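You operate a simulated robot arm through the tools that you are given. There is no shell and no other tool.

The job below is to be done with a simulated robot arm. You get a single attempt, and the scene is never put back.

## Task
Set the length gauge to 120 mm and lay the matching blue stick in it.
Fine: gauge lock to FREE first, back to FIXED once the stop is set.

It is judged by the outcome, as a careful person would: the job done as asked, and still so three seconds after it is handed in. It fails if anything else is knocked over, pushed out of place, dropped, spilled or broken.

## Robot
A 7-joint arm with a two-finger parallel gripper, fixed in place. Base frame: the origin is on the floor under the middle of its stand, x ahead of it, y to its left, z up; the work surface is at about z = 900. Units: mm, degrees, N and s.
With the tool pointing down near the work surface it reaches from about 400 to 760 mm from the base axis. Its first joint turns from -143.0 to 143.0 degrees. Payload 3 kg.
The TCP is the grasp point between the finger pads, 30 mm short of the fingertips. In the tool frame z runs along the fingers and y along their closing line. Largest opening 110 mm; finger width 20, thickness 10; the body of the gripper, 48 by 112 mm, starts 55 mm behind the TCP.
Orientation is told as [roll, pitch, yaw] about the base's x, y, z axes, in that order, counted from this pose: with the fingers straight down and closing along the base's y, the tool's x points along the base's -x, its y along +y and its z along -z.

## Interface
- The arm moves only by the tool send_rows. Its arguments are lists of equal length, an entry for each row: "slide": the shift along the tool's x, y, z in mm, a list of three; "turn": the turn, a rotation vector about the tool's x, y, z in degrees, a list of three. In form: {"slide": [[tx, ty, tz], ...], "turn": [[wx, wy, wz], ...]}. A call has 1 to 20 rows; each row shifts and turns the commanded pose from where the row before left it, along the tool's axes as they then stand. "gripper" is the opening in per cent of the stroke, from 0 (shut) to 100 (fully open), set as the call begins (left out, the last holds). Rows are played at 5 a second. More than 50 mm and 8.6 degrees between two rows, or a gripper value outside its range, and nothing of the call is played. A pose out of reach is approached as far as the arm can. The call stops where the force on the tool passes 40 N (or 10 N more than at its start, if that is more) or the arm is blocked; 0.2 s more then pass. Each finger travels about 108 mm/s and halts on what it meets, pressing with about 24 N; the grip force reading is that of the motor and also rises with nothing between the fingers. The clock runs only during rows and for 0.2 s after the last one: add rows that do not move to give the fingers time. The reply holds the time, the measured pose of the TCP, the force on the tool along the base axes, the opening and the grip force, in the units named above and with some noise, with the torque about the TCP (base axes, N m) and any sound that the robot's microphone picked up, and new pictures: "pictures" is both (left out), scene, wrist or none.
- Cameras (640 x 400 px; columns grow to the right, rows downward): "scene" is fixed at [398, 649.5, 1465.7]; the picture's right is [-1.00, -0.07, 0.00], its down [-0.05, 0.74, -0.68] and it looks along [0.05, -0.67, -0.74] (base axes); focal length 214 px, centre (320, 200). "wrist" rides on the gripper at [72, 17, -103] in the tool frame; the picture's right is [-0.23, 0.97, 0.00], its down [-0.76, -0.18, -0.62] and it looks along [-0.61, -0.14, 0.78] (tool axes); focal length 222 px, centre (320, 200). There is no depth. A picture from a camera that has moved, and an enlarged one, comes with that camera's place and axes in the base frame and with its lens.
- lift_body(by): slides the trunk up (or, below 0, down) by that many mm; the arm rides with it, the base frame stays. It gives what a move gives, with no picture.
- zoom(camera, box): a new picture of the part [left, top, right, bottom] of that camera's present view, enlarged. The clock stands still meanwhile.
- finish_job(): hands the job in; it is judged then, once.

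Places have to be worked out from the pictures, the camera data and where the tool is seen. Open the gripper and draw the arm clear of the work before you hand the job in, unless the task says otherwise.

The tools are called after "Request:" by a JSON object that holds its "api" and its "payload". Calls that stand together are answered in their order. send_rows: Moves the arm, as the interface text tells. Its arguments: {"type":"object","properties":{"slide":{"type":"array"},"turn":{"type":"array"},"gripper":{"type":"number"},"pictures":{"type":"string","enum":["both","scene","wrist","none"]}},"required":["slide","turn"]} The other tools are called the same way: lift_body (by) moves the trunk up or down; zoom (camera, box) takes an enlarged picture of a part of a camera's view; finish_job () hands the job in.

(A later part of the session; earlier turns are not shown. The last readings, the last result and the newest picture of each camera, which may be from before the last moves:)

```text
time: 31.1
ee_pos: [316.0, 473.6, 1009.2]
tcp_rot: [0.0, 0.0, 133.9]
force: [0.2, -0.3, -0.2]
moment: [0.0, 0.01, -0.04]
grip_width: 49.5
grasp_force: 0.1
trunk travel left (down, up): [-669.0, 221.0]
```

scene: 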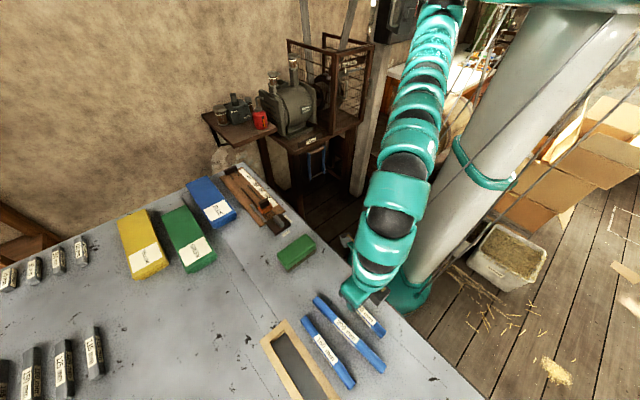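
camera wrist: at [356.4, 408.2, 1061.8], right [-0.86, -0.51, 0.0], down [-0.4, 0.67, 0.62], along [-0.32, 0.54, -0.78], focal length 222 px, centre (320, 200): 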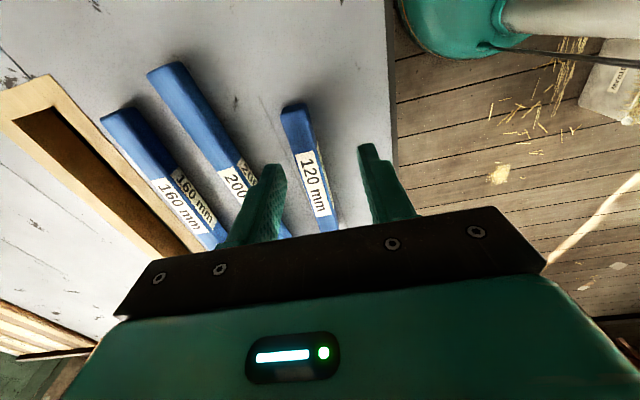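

The trunk lowered fine. I'll shift over the stick's grip point and lower to z ≈ 969 to test the reach.

Request:
{"api": "send_rows", "payload": {"slide": [[-3.6, -10.6, 0], [0, 0, 20], [0, 0, 20], [0, 0, 0]], "turn": [[0, 0, 0], [0, 0, 0], [0, 0, 0], [0, 0, 0]], "pictures": "both"}}

Request:
{"api": "zoom", "payload": {"camera": "wrist", "box": [240, 80, 400, 200]}}

```text
time: 32.1
ee_pos: [321.8, 484.1, 969.0]
tcp_rot: [0.0, 0.0, 133.9]
force: [0.4, 0.0, -0.1]
moment: [0.0, -0.01, -0.01]
grip_width: 49.5
grasp_force: 0.0
trunk travel left (down, up): [-669.0, 221.0]
camera wrist: at [360.4, 420.6, 1072.9], right [-0.86, -0.51, 0.0], down [-0.4, 0.67, 0.62], along [-0.32, 0.54, -0.78], focal length 222 px, centre (320, 200)
```

scene: 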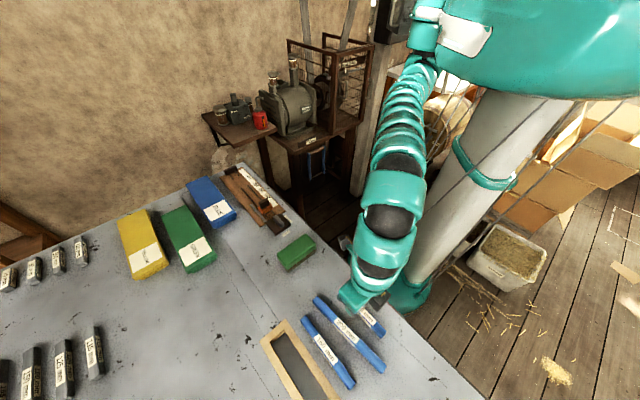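
wrist: 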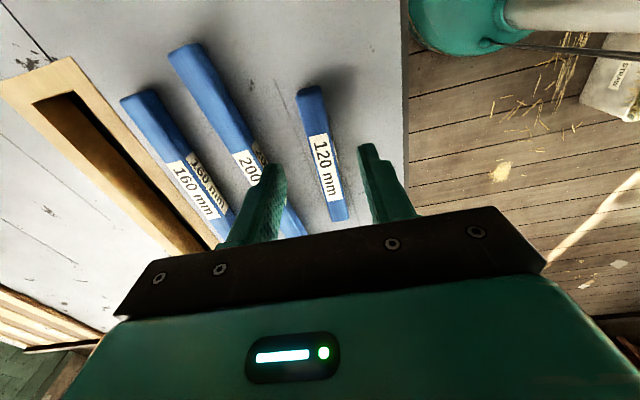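

```text
3.33 times, centred on (320, 140) of wrist
camera zoom: at [360.4, 420.6, 1072.9], right [-0.86, -0.51, 0.0], down [-0.4, 0.67, 0.62], along [-0.32, 0.54, -0.78], focal length 740 px, centre (320, 400)
```

zoom: 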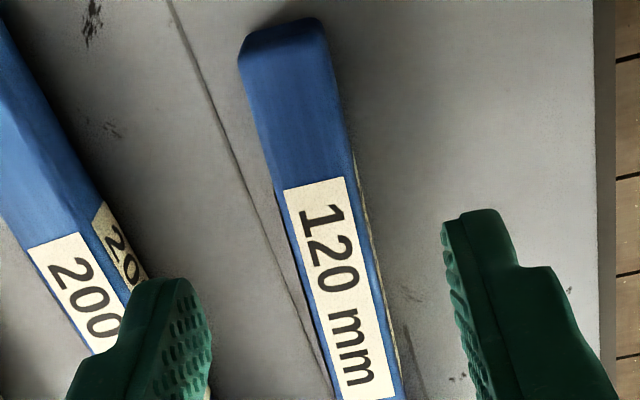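

The reach is fine now and the stick is centred between the fingers. I'll lower to z ≈ 935, then close.

Request:
{"api": "send_rows", "payload": {"slide": [[0, 0, 17], [0, 0, 17], [0, 0, 0]], "turn": [[0, 0, 0], [0, 0, 0], [0, 0, 0]], "pictures": "none"}}

Request:
{"api": "send_rows", "payload": {"slide": [[0, 0, 0], [0, 0, 0], [0, 0, 0]], "turn": [[0, 0, 0], [0, 0, 0], [0, 0, 0]], "gripper": 0, "pictures": "both"}}

Request:
{"api": "zoom", "payload": {"camera": "wrist", "box": [220, 60, 420, 210]}}

```text
time: 32.9
ee_pos: [321.4, 484.0, 935.4]
tcp_rot: [-0.1, 0.0, 134.0]
force: [0.0, -0.6, -0.6]
moment: [0.02, 0.0, -0.01]
grip_width: 49.5
grasp_force: 0.2
trunk travel left (down, up): [-669.0, 221.0]
```

```text
time: 33.7
ee_pos: [320.4, 483.9, 935.9]
tcp_rot: [0.0, 0.0, 134.0]
force: [0.2, 0.1, 0.5]
moment: [0.01, 0.0, 0.01]
grip_width: 16.8
grasp_force: 24.0
trunk travel left (down, up): [-669.0, 221.0]
camera wrist: at [359.6, 420.0, 1038.7], right [-0.86, -0.51, 0.0], down [-0.4, 0.67, 0.62], along [-0.32, 0.54, -0.78], focal length 222 px, centre (320, 200)
```

scene: 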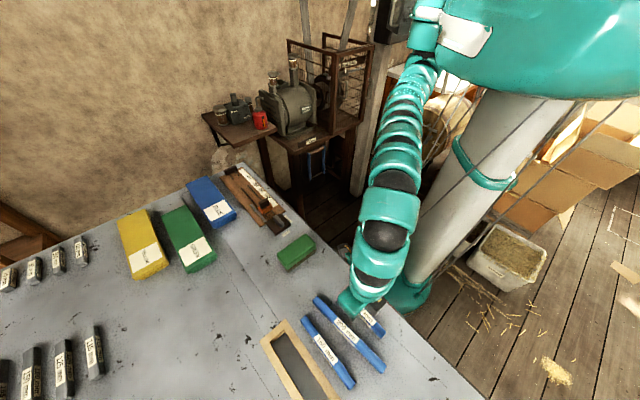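
wrist: 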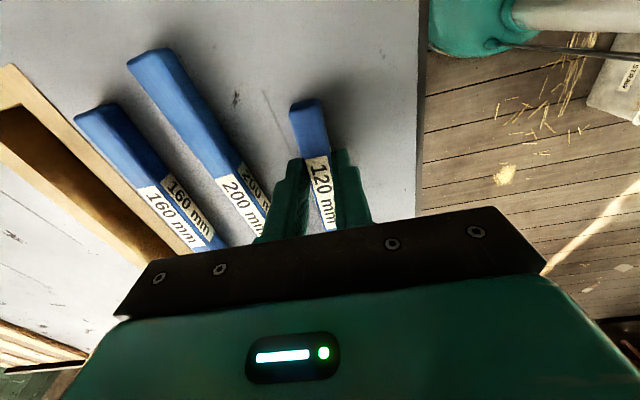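

```text
2.67 times, centred on (320, 135) of wrist
camera zoom: at [359.6, 420.0, 1038.7], right [-0.86, -0.51, 0.0], down [-0.4, 0.67, 0.62], along [-0.32, 0.54, -0.78], focal length 592 px, centre (320, 373)
```

zoom: 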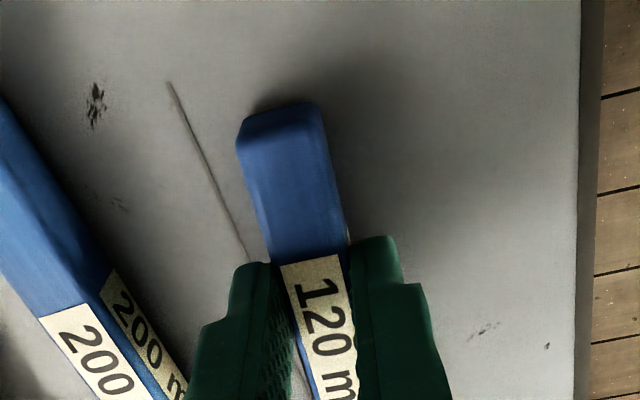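

The stick is gripped at 16.8 mm, about 20 mm off its centre. I'll lift it and check the hold.

Request:
{"api": "send_rows", "payload": {"slide": [[0, 0, -15], [0, 0, -35], [0, 0, -40], [0, 0, -40], [0, 0, 0]], "turn": [[0, 0, 0], [0, 0, 0], [0, 0, 0], [0, 0, 0], [0, 0, 0]], "pictures": "both"}}

```text
time: 34.9
ee_pos: [325.5, 482.7, 1063.6]
tcp_rot: [-0.1, -0.1, 134.0]
force: [-0.3, -0.3, -0.4]
moment: [-0.02, 0.0, -0.01]
grip_width: 16.8
grasp_force: 24.7
trunk travel left (down, up): [-669.0, 221.0]
camera wrist: at [362.4, 420.4, 1167.6], right [-0.86, -0.51, 0.0], down [-0.4, 0.67, 0.62], along [-0.32, 0.54, -0.78], focal length 222 px, centre (320, 200)
```

scene: 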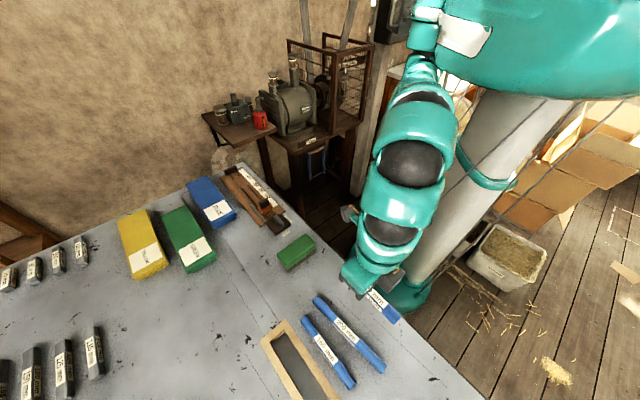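
wrist: 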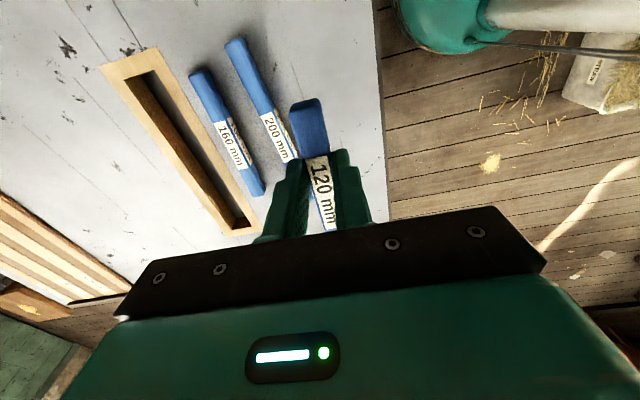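

The stick lifted level and secure. Now I'll turn from yaw 134 down to 45 on the spot.

Request:
{"api": "send_rows", "payload": {"slide": [[0, 0, 0], [0, 0, 0], [0, 0, 0], [0, 0, 0], [0, 0, 0], [0, 0, 0], [0, 0, 0], [0, 0, 0], [0, 0, 0], [0, 0, 0], [0, 0, 0], [0, 0, 0]], "turn": [[0, 0, 8.1], [0, 0, 8.1], [0, 0, 8.1], [0, 0, 8.1], [0, 0, 8.1], [0, 0, 8.1], [0, 0, 8.1], [0, 0, 8.1], [0, 0, 8.1], [0, 0, 8.1], [0, 0, 8.0], [0, 0, 0]], "pictures": "none"}}

```text
time: 37.5
ee_pos: [323.0, 483.5, 1064.8]
tcp_rot: [0.0, 0.0, 44.9]
force: [-0.8, -0.2, 0.1]
moment: [0.02, 0.01, 0.0]
grip_width: 16.9
grasp_force: 23.9
trunk travel left (down, up): [-669.0, 221.0]
```

Now I'll carry the stick across above the gauge at z ≈ 1065.

Request:
{"api": "send_rows", "payload": {"slide": [[-0.5, -43.9, 0], [-0.5, -43.9, 0], [-0.5, -43.9, 0], [-0.5, -43.9, 0], [-0.5, -43.9, 0], [-0.5, -43.9, 0], [-0.5, -43.9, 0], [-0.5, -43.9, 0], [-0.5, -43.9, 0], [-0.5, -43.9, 0], [-0.5, -43.9, 0], [-0.5, -43.9, 0], [0, 0, 0]], "turn": [[0, 0, 0], [0, 0, 0], [0, 0, 0], [0, 0, 0], [0, 0, 0], [0, 0, 0], [0, 0, 0], [0, 0, 0], [0, 0, 0], [0, 0, 0], [0, 0, 0], [0, 0, 0], [0, 0, 0]], "pictures": "none"}}

Request:
{"api": "send_rows", "payload": {"slide": [[0, 0, 0], [0, 0, 0], [0, 0, 0], [0, 0, 0], [0, 0, 0], [0, 0, 0], [0, 0, 0], [0, 0, 0], [0, 0, 0], [0, 0, 0], [0, 0, 0], [0, 0, 0]], "turn": [[0, 0, 8.18], [0, 0, 8.18], [0, 0, 8.18], [0, 0, 8.18], [0, 0, 8.18], [0, 0, 8.18], [0, 0, 8.18], [0, 0, 8.18], [0, 0, 8.18], [0, 0, 8.18], [0, 0, 8.2], [0, 0, 0]], "pictures": "both"}}

Request:
{"api": "zoom", "payload": {"camera": "wrist", "box": [240, 60, 400, 210]}}

Request:
{"api": "zoom", "payload": {"camera": "scene", "box": [190, 140, 310, 240]}}

```text
time: 40.3
ee_pos: [699.7, 114.9, 1065.2]
tcp_rot: [0.1, 0.0, 45.0]
force: [0.0, 0.2, -0.2]
moment: [-0.01, 0.0, 0.01]
grip_width: 16.8
grasp_force: 24.4
trunk travel left (down, up): [-669.0, 221.0]
```

```text
time: 42.9
ee_pos: [699.2, 114.4, 1064.9]
tcp_rot: [0.1, 0.0, -45.2]
force: [0.4, -0.5, -0.6]
moment: [-0.02, 0.03, -0.02]
grip_width: 16.8
grasp_force: 24.0
trunk travel left (down, up): [-669.0, 221.0]
camera wrist: at [659.8, 178.3, 1168.8], right [0.85, 0.53, 0.0], down [0.41, -0.67, 0.62], along [0.33, -0.53, -0.78], focal length 222 px, centre (320, 200)
```

scene: 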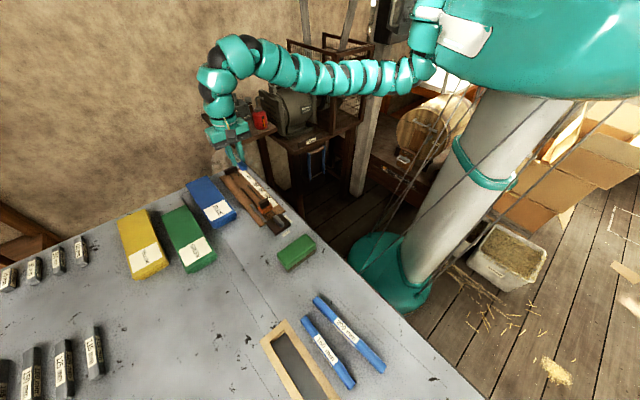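
wrist: 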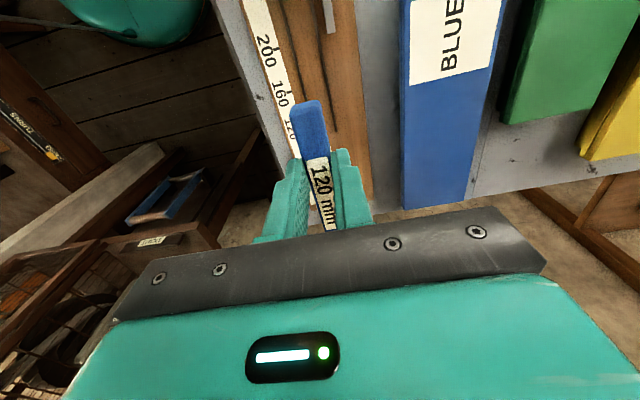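

```text
2.67 times, centred on (320, 135) of wrist
camera zoom: at [659.8, 178.3, 1168.8], right [0.85, 0.53, 0.0], down [0.41, -0.67, 0.62], along [0.33, -0.53, -0.78], focal length 592 px, centre (320, 373)
```

zoom: 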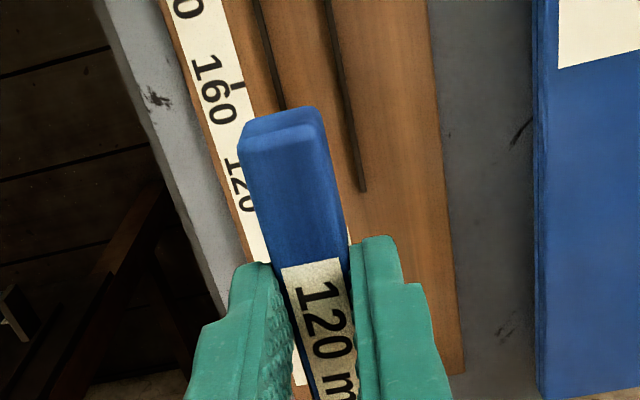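

```text
4.00 times, centred on (250, 190) of scene
camera zoom: at [398.0, 649.5, 1465.7], right [-1.0, -0.07, 0.0], down [-0.05, 0.74, -0.68], along [0.05, -0.67, -0.74], focal length 858 px, centre (600, 240)
```

zoom: 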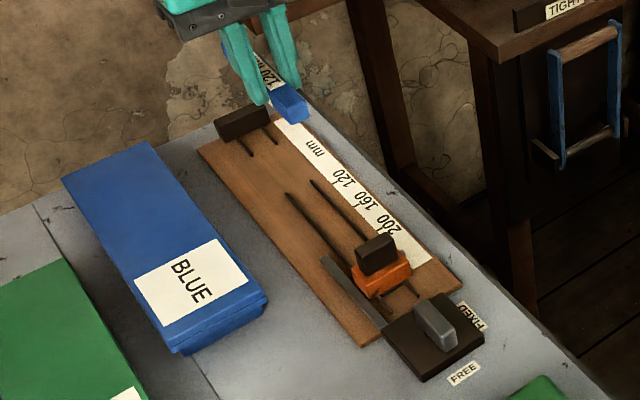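

The stick is hovering over the gauge and the stop is undisturbed. I'll move to TCP ≈ (735.6, 78.7), which leaves roughly 5 mm to the fixed face, and lower to z ≈ 975 to check alignment.

Request:
{"api": "send_rows", "payload": {"slide": [[-25.5, 0.35, 0], [-25.5, 0.35, 0], [0, 0, 30], [0, 0, 30], [0, 0, 30], [0, 0, 0]], "turn": [[0, 0, -0.2], [0, 0, 0], [0, 0, 0], [0, 0, 0], [0, 0, 0], [0, 0, 0]], "pictures": "both"}}

Request:
{"api": "zoom", "payload": {"camera": "wrist", "box": [240, 60, 400, 210]}}

Request:
{"api": "zoom", "payload": {"camera": "scene", "box": [210, 145, 290, 195]}}

```text
time: 44.3
ee_pos: [734.7, 77.6, 973.8]
tcp_rot: [0.0, 0.0, -44.8]
force: [-0.2, 0.2, -0.5]
moment: [-0.02, 0.01, 0.0]
grip_width: 16.6
grasp_force: 24.1
trunk travel left (down, up): [-669.0, 221.0]
camera wrist: at [695.3, 141.5, 1077.5], right [0.85, 0.53, 0.0], down [0.41, -0.66, 0.62], along [0.33, -0.53, -0.78], focal length 222 px, centre (320, 200)
```

scene: 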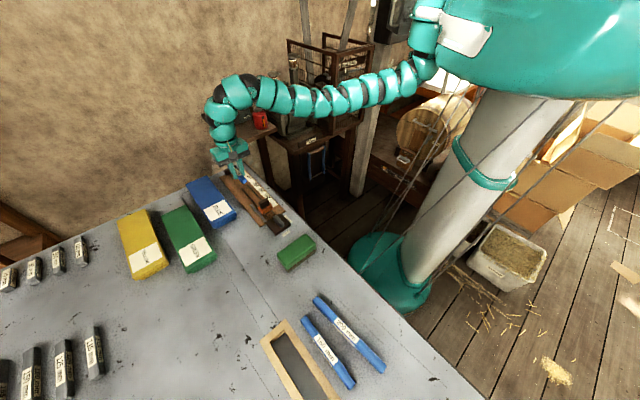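
wrist: 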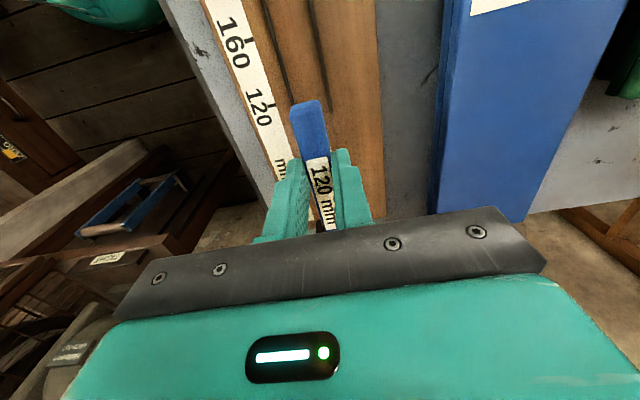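

```text
2.67 times, centred on (320, 135) of wrist
camera zoom: at [695.3, 141.5, 1077.5], right [0.85, 0.53, 0.0], down [0.41, -0.66, 0.62], along [0.33, -0.53, -0.78], focal length 592 px, centre (320, 373)
```

zoom: 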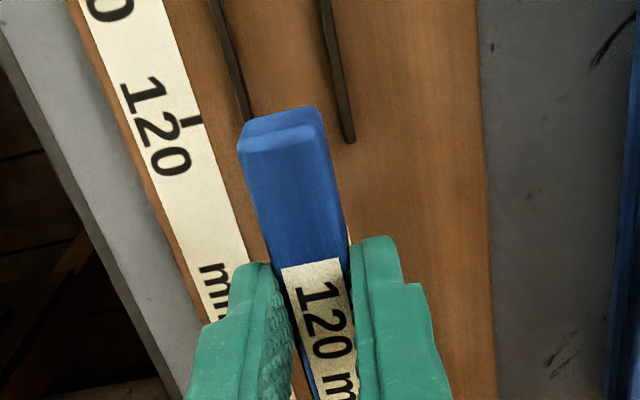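

```text
8.00 times, centred on (250, 170) of scene
camera zoom: at [398.0, 649.5, 1465.7], right [-1.0, -0.07, 0.0], down [-0.05, 0.74, -0.68], along [0.05, -0.67, -0.74], focal length 1716 px, centre (880, 440)
```

zoom: 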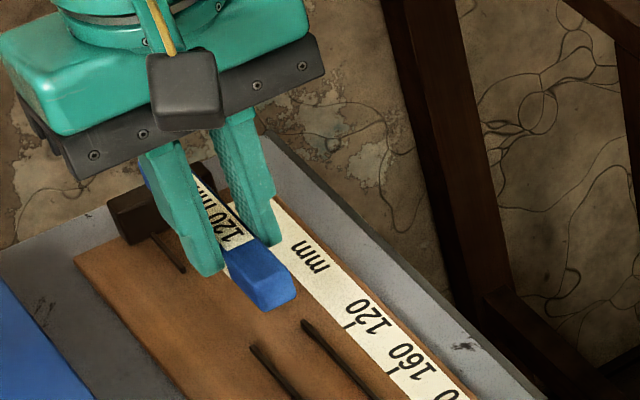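

The stick is aligned over the slot centreline, with its far end about 3 mm short of the fixed block. I'll lower most of the way and then creep down to feel for the board.

Request:
{"api": "send_rows", "payload": {"slide": [[0, 0.5, 12], [0, 0, 10], [0, 0, 0]], "turn": [[0, 0, 0], [0, 0, 0], [0, 0, 0]], "pictures": "scene"}}

Request:
{"api": "zoom", "payload": {"camera": "scene", "box": [210, 145, 290, 195]}}

```text
time: 45.1
ee_pos: [734.8, 78.7, 953.6]
tcp_rot: [-0.1, 0.0, -44.9]
force: [0.4, -0.5, 0.1]
moment: [0.0, -0.03, 0.02]
grip_width: 16.7
grasp_force: 23.3
trunk travel left (down, up): [-669.0, 221.0]
```

scene: 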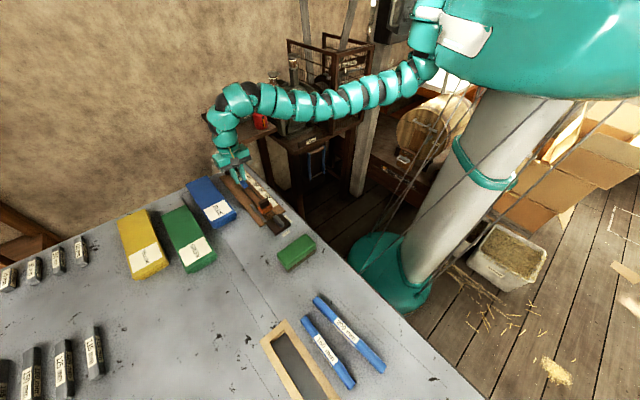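

```text
8.00 times, centred on (250, 170) of scene
camera zoom: at [398.0, 649.5, 1465.7], right [-1.0, -0.07, 0.0], down [-0.05, 0.74, -0.68], along [0.05, -0.67, -0.74], focal length 1716 px, centre (880, 440)
```

zoom: 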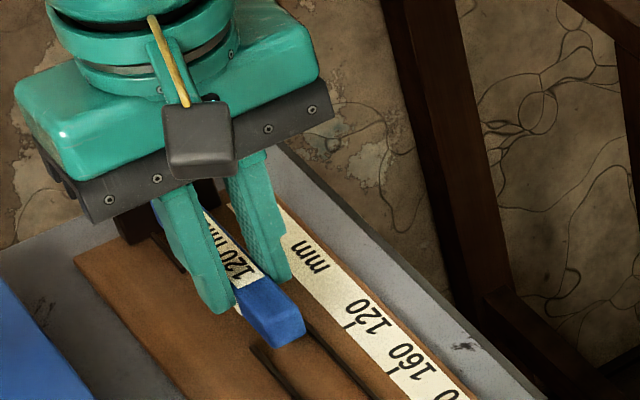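

Free air so far. I'll creep down in small rows and watch the vertical force.

Request:
{"api": "send_rows", "payload": {"slide": [[0, 0, 2], [0, 0, 2], [0, 0, 0]], "turn": [[0, 0, 0], [0, 0, 0], [0, 0, 0]], "pictures": "none"}}

Request:
{"api": "send_rows", "payload": {"slide": [[0, 0, 2], [0, 0, 0]], "turn": [[0, 0, 0], [0, 0, 0]], "pictures": "none"}}

```text
time: 45.9
ee_pos: [735.4, 81.0, 948.3]
tcp_rot: [0.0, 0.0, -44.8]
force: [-0.5, -0.1, -0.3]
moment: [-0.01, 0.01, 0.03]
grip_width: 16.8
grasp_force: 24.0
trunk travel left (down, up): [-669.0, 221.0]
```

```text
time: 46.5
ee_pos: [735.0, 79.4, 947.6]
tcp_rot: [0.1, 0.0, -44.9]
force: [-0.4, 0.1, 0.6]
moment: [0.02, 0.04, 0.02]
grip_width: 16.7
grasp_force: 24.0
trunk travel left (down, up): [-669.0, 221.0]
```

There's no contact yet, so I'll continue in 1.5 mm steps.

Request:
{"api": "send_rows", "payload": {"slide": [[0, 0, 1.5], [0, 0, 0]], "turn": [[0, 0, 0], [0, 0, 0]], "pictures": "none"}}

Request:
{"api": "send_rows", "payload": {"slide": [[0, 0, 1.5], [0, 0, 0]], "turn": [[0, 0, 0], [0, 0, 0]], "pictures": "none"}}

```text
time: 47.1
ee_pos: [734.9, 79.4, 945.9]
tcp_rot: [-0.1, 0.0, -44.7]
force: [-1.0, 0.1, -0.8]
moment: [0.0, -0.01, -0.03]
grip_width: 17.0
grasp_force: 24.1
trunk travel left (down, up): [-669.0, 221.0]
```

```text
time: 47.7
ee_pos: [735.9, 79.1, 943.6]
tcp_rot: [0.0, 0.0, -44.7]
force: [0.1, 0.0, 0.0]
moment: [0.05, -0.01, -0.03]
grip_width: 17.0
grasp_force: 23.8
trunk travel left (down, up): [-669.0, 221.0]
```

Still no contact at z ≈ 944, so I'll go on with 1 mm steps.

Request:
{"api": "send_rows", "payload": {"slide": [[0, 0, 1], [0, 0, 0]], "turn": [[0, 0, 0], [0, 0, 0]], "pictures": "none"}}

Request:
{"api": "send_rows", "payload": {"slide": [[0, 0, 1], [0, 0, 0]], "turn": [[0, 0, 0], [0, 0, 0]], "pictures": "none"}}

Request:
{"api": "zoom", "payload": {"camera": "scene", "box": [220, 155, 270, 190]}}

```text
time: 48.3
ee_pos: [735.7, 78.4, 943.7]
tcp_rot: [0.0, -0.1, -44.7]
force: [0.8, -0.5, -1.2]
moment: [0.02, -0.04, 0.01]
grip_width: 16.6
grasp_force: 23.8
trunk travel left (down, up): [-669.0, 221.0]
```

```text
time: 48.9
ee_pos: [735.3, 78.9, 941.4]
tcp_rot: [0.2, 0.0, -44.8]
force: [-1.0, 1.1, -0.1]
moment: [0.0, -0.02, 0.03]
grip_width: 16.8
grasp_force: 23.8
trunk travel left (down, up): [-669.0, 221.0]
```

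```text
11.43 times, centred on (245, 172) of scene
camera zoom: at [398.0, 649.5, 1465.7], right [-1.0, -0.07, 0.0], down [-0.05, 0.74, -0.68], along [0.05, -0.67, -0.74], focal length 2451 px, centre (1177, 514)
```

zoom: 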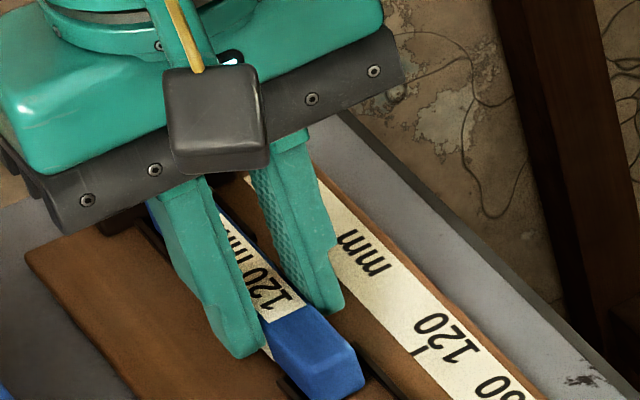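

The stick is very close to the board. I'll keep going down 1 mm at a time.

Request:
{"api": "send_rows", "payload": {"slide": [[0, 0, 1], [0, 0, 0]], "turn": [[0, 0, 0], [0, 0, 0]], "pictures": "none"}}

Request:
{"api": "send_rows", "payload": {"slide": [[0, 0, 1], [0, 0, 0]], "turn": [[0, 0, 0], [0, 0, 0]], "pictures": "none"}}

Request:
{"api": "send_rows", "payload": {"slide": [[0, 0, 1], [0, 0, 0]], "turn": [[0, 0, 0], [0, 0, 0]], "pictures": "none"}}

```text
time: 49.5
ee_pos: [735.7, 79.5, 942.0]
tcp_rot: [0.0, 0.0, -44.8]
force: [-0.3, 1.1, 1.0]
moment: [-0.11, -0.09, 0.0]
grip_width: 16.9
grasp_force: 24.0
trunk travel left (down, up): [-669.0, 221.0]
```

```text
time: 50.1
ee_pos: [735.8, 79.0, 941.6]
tcp_rot: [0.1, 0.0, -44.9]
force: [0.7, 1.0, 6.8]
moment: [-0.16, -0.22, 0.04]
grip_width: 16.9
grasp_force: 24.0
trunk travel left (down, up): [-669.0, 221.0]
```

```text
time: 50.7
ee_pos: [735.4, 79.5, 941.7]
tcp_rot: [0.1, 0.0, -44.8]
force: [0.0, 0.5, 11.9]
moment: [-0.08, -0.04, 0.05]
grip_width: 16.6
grasp_force: 23.5
trunk travel left (down, up): [-669.0, 221.0]
```

The board is felt: Fz is 12 N with the TCP at ≈ 941.6, so the board top is ≈ 906. I'll ease up 2 mm, then slide gently toward the fixed block until it touches.

Request:
{"api": "send_rows", "payload": {"slide": [[0, 0, -2], [-1, 0, 0], [-1, 0, 0], [0, 0, 0]], "turn": [[0, 0, 0], [0, 0, 0], [0, 0, 0], [0, 0, 0]], "pictures": "none"}}

Request:
{"api": "send_rows", "payload": {"slide": [[-1, 0, 0], [0, 0, 0]], "turn": [[0, 0, 0], [0, 0, 0]], "pictures": "none"}}

```text
time: 51.7
ee_pos: [737.8, 77.4, 940.3]
tcp_rot: [0.0, 0.0, -44.7]
force: [-0.3, 0.1, 2.4]
moment: [-0.05, -0.02, 0.02]
grip_width: 16.7
grasp_force: 24.4
trunk travel left (down, up): [-669.0, 221.0]
```

```text
time: 52.3
ee_pos: [737.8, 77.2, 941.7]
tcp_rot: [0.0, 0.1, -44.7]
force: [-1.2, -0.5, 0.3]
moment: [0.03, 0.02, 0.01]
grip_width: 16.6
grasp_force: 24.0
trunk travel left (down, up): [-669.0, 221.0]
```

I've moved 3 mm with no contact against the block yet. I'll continue in 1 mm nudges.

Request:
{"api": "send_rows", "payload": {"slide": [[-1, 0, 0], [0, 0, 0]], "turn": [[0, 0, 0], [0, 0, 0]], "pictures": "none"}}

Request:
{"api": "send_rows", "payload": {"slide": [[-1, 0, 0], [0, 0, 0]], "turn": [[0, 0, 0], [0, 0, 0]], "pictures": "wrist"}}

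Request:
{"api": "zoom", "payload": {"camera": "wrist", "box": [240, 60, 400, 210]}}

Request:
{"api": "zoom", "payload": {"camera": "scene", "box": [210, 150, 260, 185]}}

```text
time: 52.9
ee_pos: [738.6, 77.1, 941.2]
tcp_rot: [0.0, 0.0, -44.8]
force: [0.4, -0.2, 0.0]
moment: [0.0, 0.0, 0.04]
grip_width: 16.9
grasp_force: 23.8
trunk travel left (down, up): [-669.0, 221.0]
```

```text
time: 53.5
ee_pos: [739.4, 76.1, 940.3]
tcp_rot: [0.0, -0.1, -44.8]
force: [0.1, 0.3, 0.1]
moment: [-0.01, -0.01, -0.02]
grip_width: 16.8
grasp_force: 23.2
trunk travel left (down, up): [-669.0, 221.0]
camera wrist: at [700.1, 139.2, 1044.5], right [0.85, 0.53, 0.0], down [0.42, -0.66, 0.62], along [0.33, -0.53, -0.78], focal length 222 px, centre (320, 200)
```

wrist: 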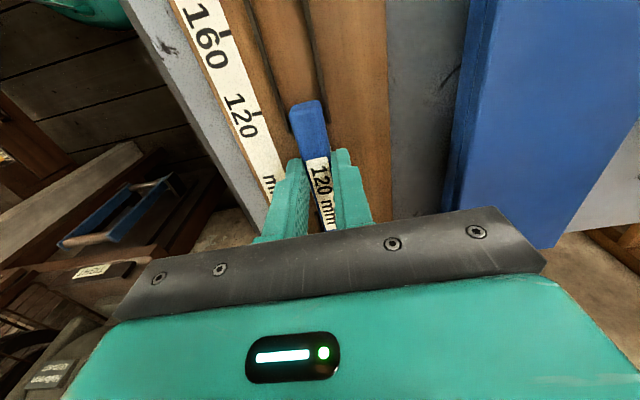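

```text
2.67 times, centred on (320, 135) of wrist
camera zoom: at [700.1, 139.2, 1044.5], right [0.85, 0.53, 0.0], down [0.42, -0.66, 0.62], along [0.33, -0.53, -0.78], focal length 592 px, centre (320, 373)
```

zoom: 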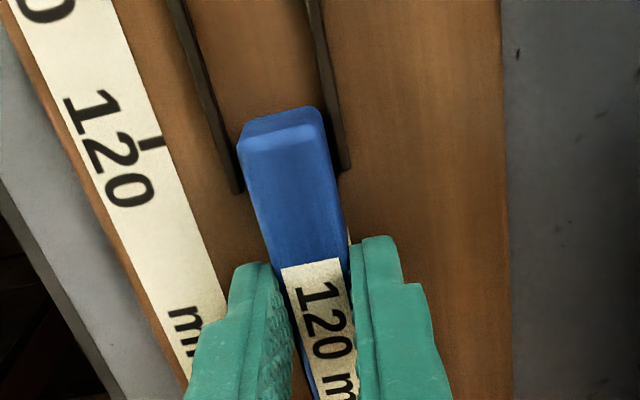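

```text
11.43 times, centred on (235, 168) of scene
camera zoom: at [398.0, 649.5, 1465.7], right [-1.0, -0.07, 0.0], down [-0.05, 0.74, -0.68], along [0.05, -0.67, -0.74], focal length 2451 px, centre (1291, 571)
```

zoom: 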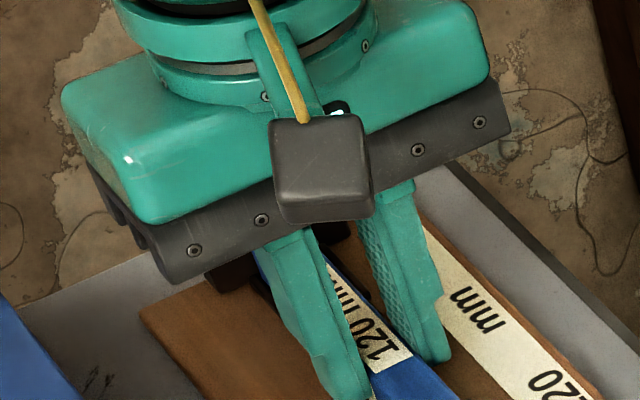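

The near end now lies about level with the 120 tick, so the far end should be about to touch. I'll nudge on.

Request:
{"api": "send_rows", "payload": {"slide": [[-1, 0, 0], [0, 0, 0]], "turn": [[0, 0, 0], [0, 0, 0]], "pictures": "none"}}

Request:
{"api": "send_rows", "payload": {"slide": [[-1, 0, 0], [0, 0, 0]], "turn": [[0, 0, 0], [0, 0, 0]], "pictures": "none"}}

```text
time: 54.1
ee_pos: [739.6, 76.0, 941.2]
tcp_rot: [0.0, 0.0, -44.8]
force: [-0.7, -0.3, -0.4]
moment: [-0.01, 0.03, 0.03]
grip_width: 16.7
grasp_force: 24.2
trunk travel left (down, up): [-669.0, 221.0]
```

```text
time: 54.7
ee_pos: [739.7, 74.5, 941.3]
tcp_rot: [-0.1, 0.1, -44.8]
force: [-4.3, 2.9, -1.5]
moment: [0.15, 0.17, -0.04]
grip_width: 16.7
grasp_force: 24.2
trunk travel left (down, up): [-669.0, 221.0]
```

A 5 N push-back along the gauge shows the stick is against the fixed block. I'll back off slightly, settle it onto the board and release.

Request:
{"api": "send_rows", "payload": {"slide": [[0.8, 0, 1.0], [0, 0, 0]], "turn": [[0, 0, 0], [0, 0, 0]], "pictures": "none"}}

Request:
{"api": "send_rows", "payload": {"slide": [[0, 0, 0], [0, 0, 0], [0, 0, 0]], "turn": [[0, 0, 0], [0, 0, 0], [0, 0, 0]], "gripper": 36, "pictures": "both"}}

Request:
{"api": "zoom", "payload": {"camera": "wrist", "box": [240, 60, 400, 210]}}

```text
time: 55.3
ee_pos: [740.0, 75.7, 940.5]
tcp_rot: [0.1, 0.0, -44.7]
force: [-0.7, 3.1, 3.0]
moment: [0.11, 0.05, 0.02]
grip_width: 16.6
grasp_force: 23.7
trunk travel left (down, up): [-669.0, 221.0]
```

```text
time: 56.1
ee_pos: [739.0, 75.1, 940.1]
tcp_rot: [0.0, 0.0, -44.9]
force: [0.1, -0.2, 0.4]
moment: [-0.03, -0.02, 0.01]
grip_width: 39.7
grasp_force: 0.1
trunk travel left (down, up): [-669.0, 221.0]
camera wrist: at [700.8, 138.5, 1043.8], right [0.85, 0.53, 0.0], down [0.42, -0.66, 0.62], along [0.33, -0.53, -0.78], focal length 222 px, centre (320, 200)
```

scene: 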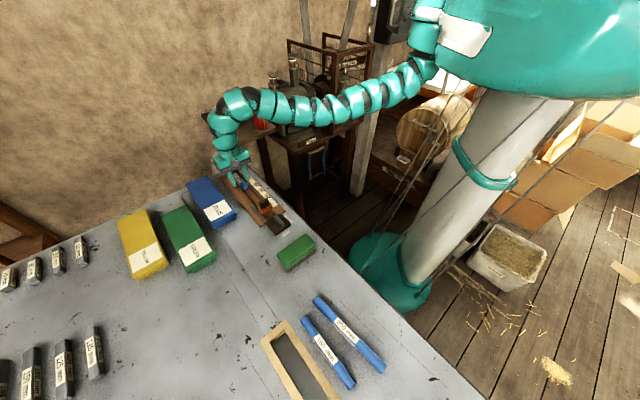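
wrist: 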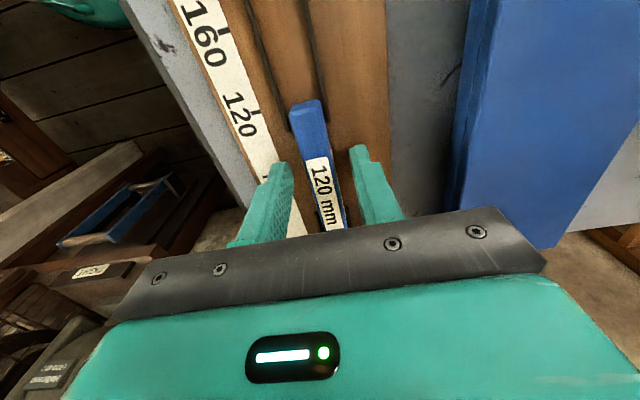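

```text
2.67 times, centred on (320, 135) of wrist
camera zoom: at [700.8, 138.5, 1043.8], right [0.85, 0.53, 0.0], down [0.42, -0.66, 0.62], along [0.33, -0.53, -0.78], focal length 592 px, centre (320, 373)
```

zoom: 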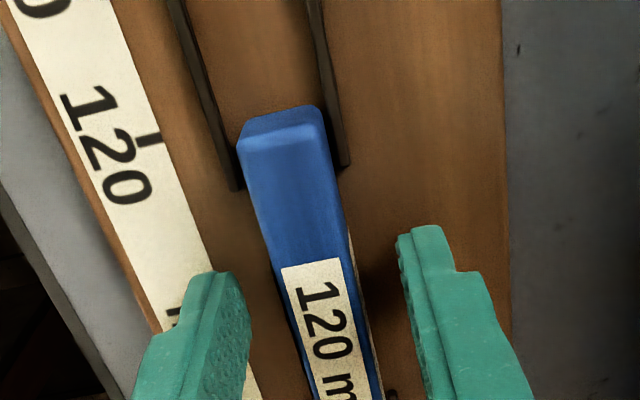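

The stick now rests in the gauge against the fixed block. I'll lift straight up and go back over the stop knob.

Request:
{"api": "send_rows", "payload": {"slide": [[0, 0, -20], [0, 0, -40], [0, 0, -40], [44.1, 0, 0], [44.1, 0, 0], [44.1, 0, 0], [44.1, 0, 0], [0, 0, 0]], "turn": [[0, 0, 0], [0, 0, 0], [0, 0, 0], [0, 0, 0], [0, 0, 0], [0, 0, 0], [0, 0, 0], [0, 0, 0]], "gripper": 50, "pictures": "both"}}

Request:
{"api": "zoom", "payload": {"camera": "wrist", "box": [240, 40, 400, 180]}}

Request:
{"api": "zoom", "payload": {"camera": "scene", "box": [205, 150, 305, 240]}}

```text
time: 57.9
ee_pos: [614.6, 198.4, 1040.2]
tcp_rot: [0.0, 0.1, -44.9]
force: [-0.3, 0.1, -0.3]
moment: [0.01, -0.01, -0.02]
grip_width: 55.2
grasp_force: 0.0
trunk travel left (down, up): [-669.0, 221.0]
camera wrist: at [576.3, 262.3, 1143.5], right [0.85, 0.53, 0.0], down [0.41, -0.66, 0.62], along [0.33, -0.53, -0.78], focal length 222 px, centre (320, 200)
```

scene: 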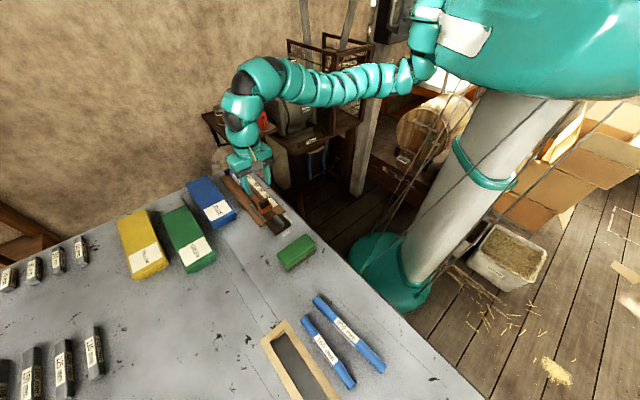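
wrist: 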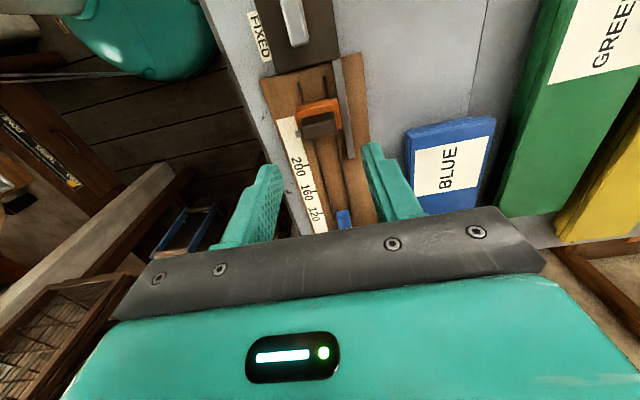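

```text
2.86 times, centred on (320, 110) of wrist
camera zoom: at [576.3, 262.3, 1143.5], right [0.85, 0.53, 0.0], down [0.41, -0.66, 0.62], along [0.33, -0.53, -0.78], focal length 635 px, centre (320, 457)
```

zoom: 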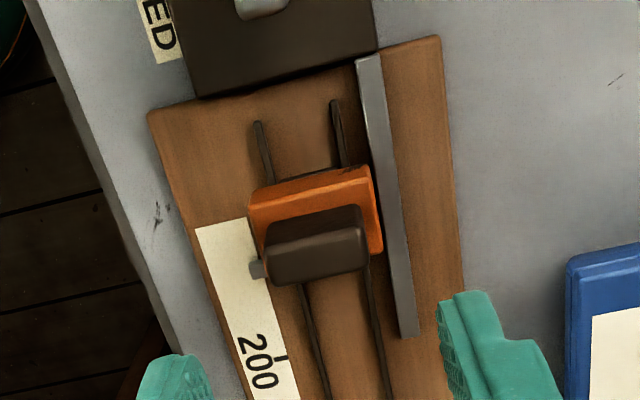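

```text
4.44 times, centred on (255, 195) of scene
camera zoom: at [398.0, 649.5, 1465.7], right [-1.0, -0.07, 0.0], down [-0.05, 0.74, -0.68], along [0.05, -0.67, -0.74], focal length 953 px, centre (609, 222)
```

zoom: 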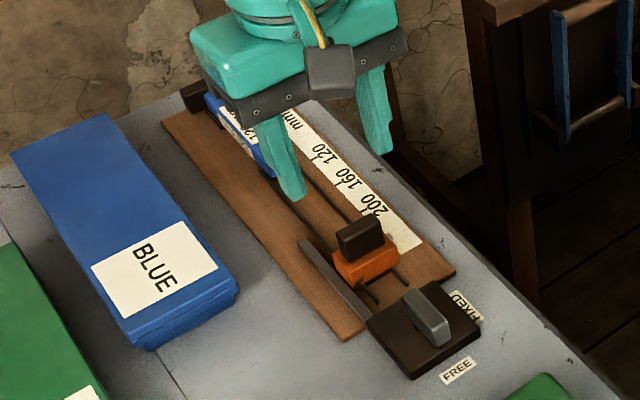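

The knob top is at ≈ 952, the rail is low, and the stick sits well. Before moving the stop I want to know exactly how the pointer peg relates to its face, so I'll zoom in there.

Request:
{"api": "zoom", "payload": {"camera": "wrist", "box": [280, 90, 352, 135]}}

Request:
{"api": "zoom", "payload": {"camera": "scene", "box": [250, 190, 290, 215]}}

```text
8.89 times, centred on (316, 112) of wrist
camera zoom: at [576.3, 262.3, 1143.5], right [0.85, 0.53, 0.0], down [0.41, -0.66, 0.62], along [0.33, -0.53, -0.78], focal length 1974 px, centre (356, 978)
```

zoom: 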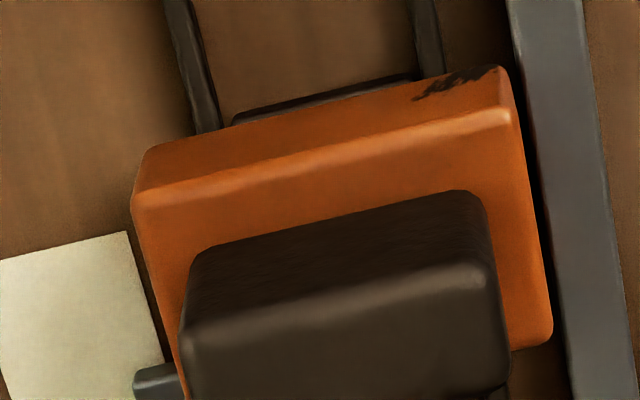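

```text
16.00 times, centred on (270, 202) of scene
camera zoom: at [398.0, 649.5, 1465.7], right [-1.0, -0.07, 0.0], down [-0.05, 0.74, -0.68], along [0.05, -0.67, -0.74], focal length 3432 px, centre (1120, 160)
```

zoom: 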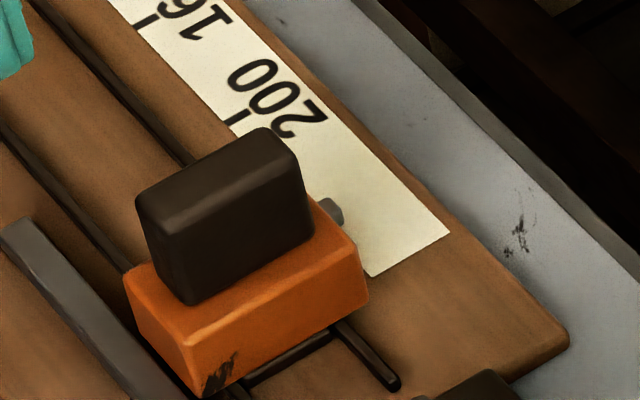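

The close-up doesn't show the stop's front face, so I'll check the pointer later from the side. The tool is centred over the knob, so I'll lower to z ≈ 965 and grip it across its 30 mm width.

Request:
{"api": "send_rows", "payload": {"slide": [[0, 0, 30], [0, 0, 30], [0, 0, 0]], "turn": [[0, 0, 0], [0, 0, 0], [0, 0, 0]], "pictures": "wrist"}}

Request:
{"api": "zoom", "payload": {"camera": "wrist", "box": [240, 60, 400, 200]}}

```text
time: 58.7
ee_pos: [613.9, 200.5, 981.0]
tcp_rot: [-0.1, -0.1, -44.7]
force: [-1.0, 0.2, 0.3]
moment: [-0.02, 0.05, 0.01]
grip_width: 55.2
grasp_force: 0.1
trunk travel left (down, up): [-669.0, 221.0]
camera wrist: at [575.1, 264.0, 1084.0], right [0.85, 0.53, 0.0], down [0.42, -0.66, 0.62], along [0.33, -0.53, -0.78], focal length 222 px, centre (320, 200)
```

wrist: 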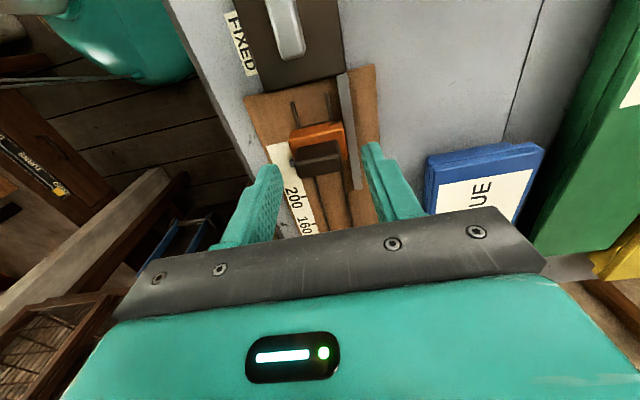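

```text
2.86 times, centred on (320, 130) of wrist
camera zoom: at [575.1, 264.0, 1084.0], right [0.85, 0.53, 0.0], down [0.42, -0.66, 0.62], along [0.33, -0.53, -0.78], focal length 635 px, centre (320, 400)
```

zoom: 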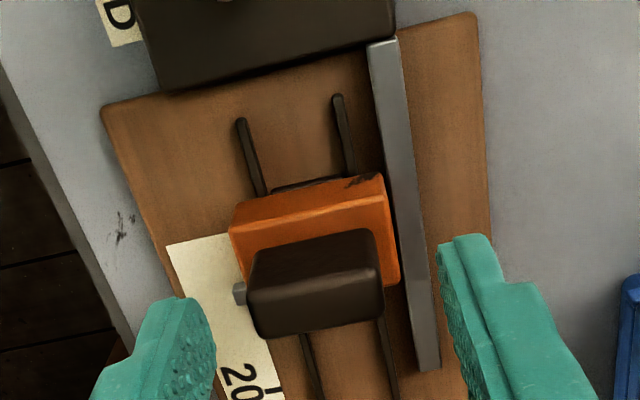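

The knob is centred between the fingers. I'll go down 16 mm and close on it.

Request:
{"api": "send_rows", "payload": {"slide": [[0, 0, 8], [0, 0, 8], [0, 0, 0]], "turn": [[0, 0, 0], [0, 0, 0], [0, 0, 0]], "pictures": "none"}}

Request:
{"api": "send_rows", "payload": {"slide": [[0, 0, 0], [0, 0, 0], [0, 0, 0]], "turn": [[0, 0, 0], [0, 0, 0], [0, 0, 0]], "gripper": 0, "pictures": "both"}}

Request:
{"api": "zoom", "payload": {"camera": "scene", "box": [225, 160, 305, 230]}}

```text
time: 59.5
ee_pos: [614.3, 198.7, 965.0]
tcp_rot: [0.0, 0.0, -44.8]
force: [-0.7, 0.2, 0.6]
moment: [0.02, -0.01, 0.01]
grip_width: 55.0
grasp_force: 0.2
trunk travel left (down, up): [-669.0, 221.0]
```

```text
time: 60.3
ee_pos: [613.8, 199.4, 964.0]
tcp_rot: [0.0, -0.1, -44.8]
force: [-8.2, -5.9, -4.7]
moment: [-0.38, 0.02, -0.07]
grip_width: 31.5
grasp_force: 44.9
trunk travel left (down, up): [-669.0, 221.0]
camera wrist: at [575.3, 262.6, 1067.9], right [0.85, 0.53, 0.0], down [0.42, -0.66, 0.62], along [0.33, -0.53, -0.78], focal length 222 px, centre (320, 200)
```

scene: 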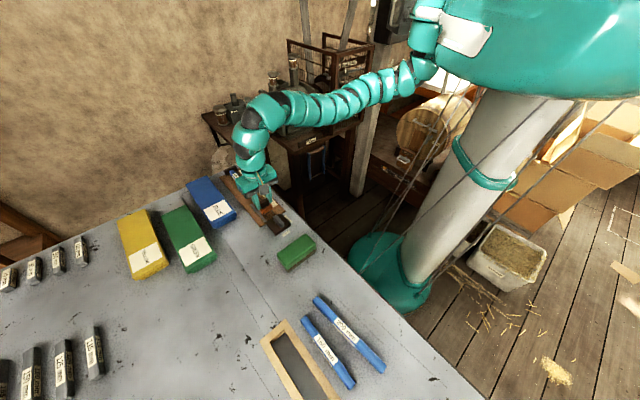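
wrist: 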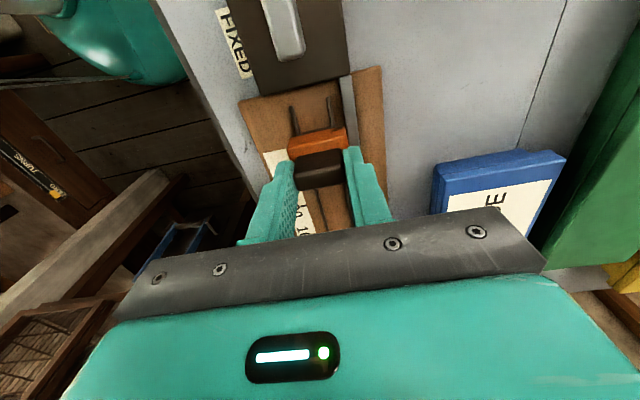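

```text
5.71 times, centred on (265, 195) of scene
camera zoom: at [398.0, 649.5, 1465.7], right [-1.0, -0.07, 0.0], down [-0.05, 0.74, -0.68], along [0.05, -0.67, -0.74], focal length 1226 px, centre (634, 229)
```

zoom: 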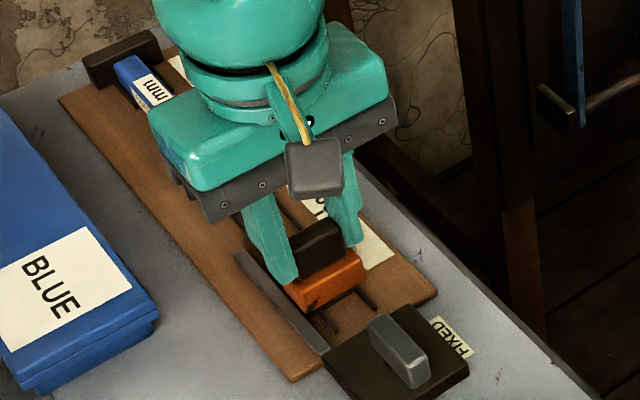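

The knob is gripped at 31.5 mm with a small sideways load, which I'll relieve by 1.5 mm. Then I'll try a first 12 mm slide toward the 120 end.

Request:
{"api": "send_rows", "payload": {"slide": [[0, -1.5, 0], [-4, 0, 0], [-4, 0, 0], [-4, 0, 0], [0, 0, 0]], "turn": [[0, 0, 0], [0, 0, 0], [0, 0, 0], [0, 0, 0], [0, 0, 0]], "pictures": "wrist"}}

Request:
{"api": "zoom", "payload": {"camera": "wrist", "box": [240, 60, 400, 200]}}

```text
time: 61.5
ee_pos: [623.1, 190.2, 964.4]
tcp_rot: [0.1, 0.0, -44.9]
force: [5.2, 5.6, -1.1]
moment: [0.96, 0.56, -0.11]
grip_width: 31.5
grasp_force: 45.1
trunk travel left (down, up): [-669.0, 221.0]
camera wrist: at [583.3, 253.7, 1068.0], right [0.85, 0.53, 0.0], down [0.41, -0.66, 0.62], along [0.33, -0.53, -0.78], focal length 222 px, centre (320, 200)
```

wrist: 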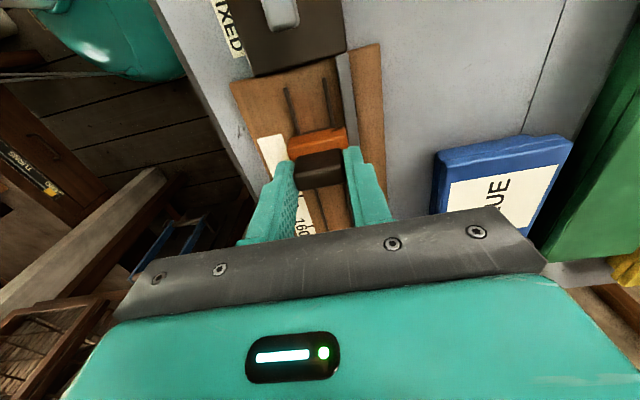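

```text
2.86 times, centred on (320, 130) of wrist
camera zoom: at [583.3, 253.7, 1068.0], right [0.85, 0.53, 0.0], down [0.41, -0.66, 0.62], along [0.33, -0.53, -0.78], focal length 635 px, centre (320, 400)
```

zoom: 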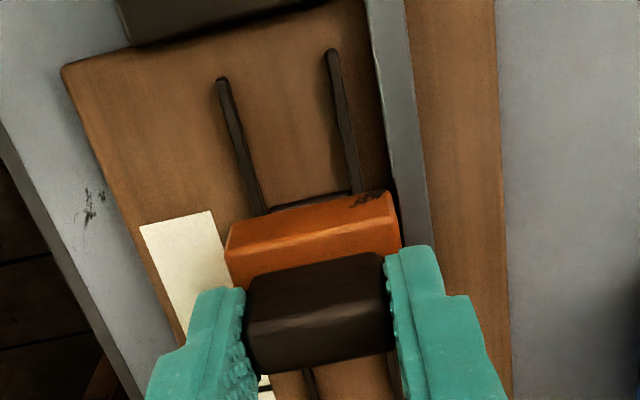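

The stop follows freely. I'll correct the sideways load by 0.7 mm and slide 48 mm more, then check the load.

Request:
{"api": "send_rows", "payload": {"slide": [[-8, 0.7, 0], [-8, 0, 0], [-8, 0, 0], [-8, 0, 0], [-8, 0, 0], [-8, 0, 0], [0, 0, 0]], "turn": [[0, 0, 0], [0, 0, 0], [0, 0, 0], [0, 0, 0], [0, 0, 0], [0, 0, 0], [0, 0, 0]], "pictures": "none"}}

```text
time: 63.1
ee_pos: [656.8, 156.0, 964.1]
tcp_rot: [0.0, 0.1, -44.8]
force: [0.9, 0.8, 0.6]
moment: [-0.06, -0.05, 0.05]
grip_width: 31.4
grasp_force: 44.9
trunk travel left (down, up): [-669.0, 221.0]
```

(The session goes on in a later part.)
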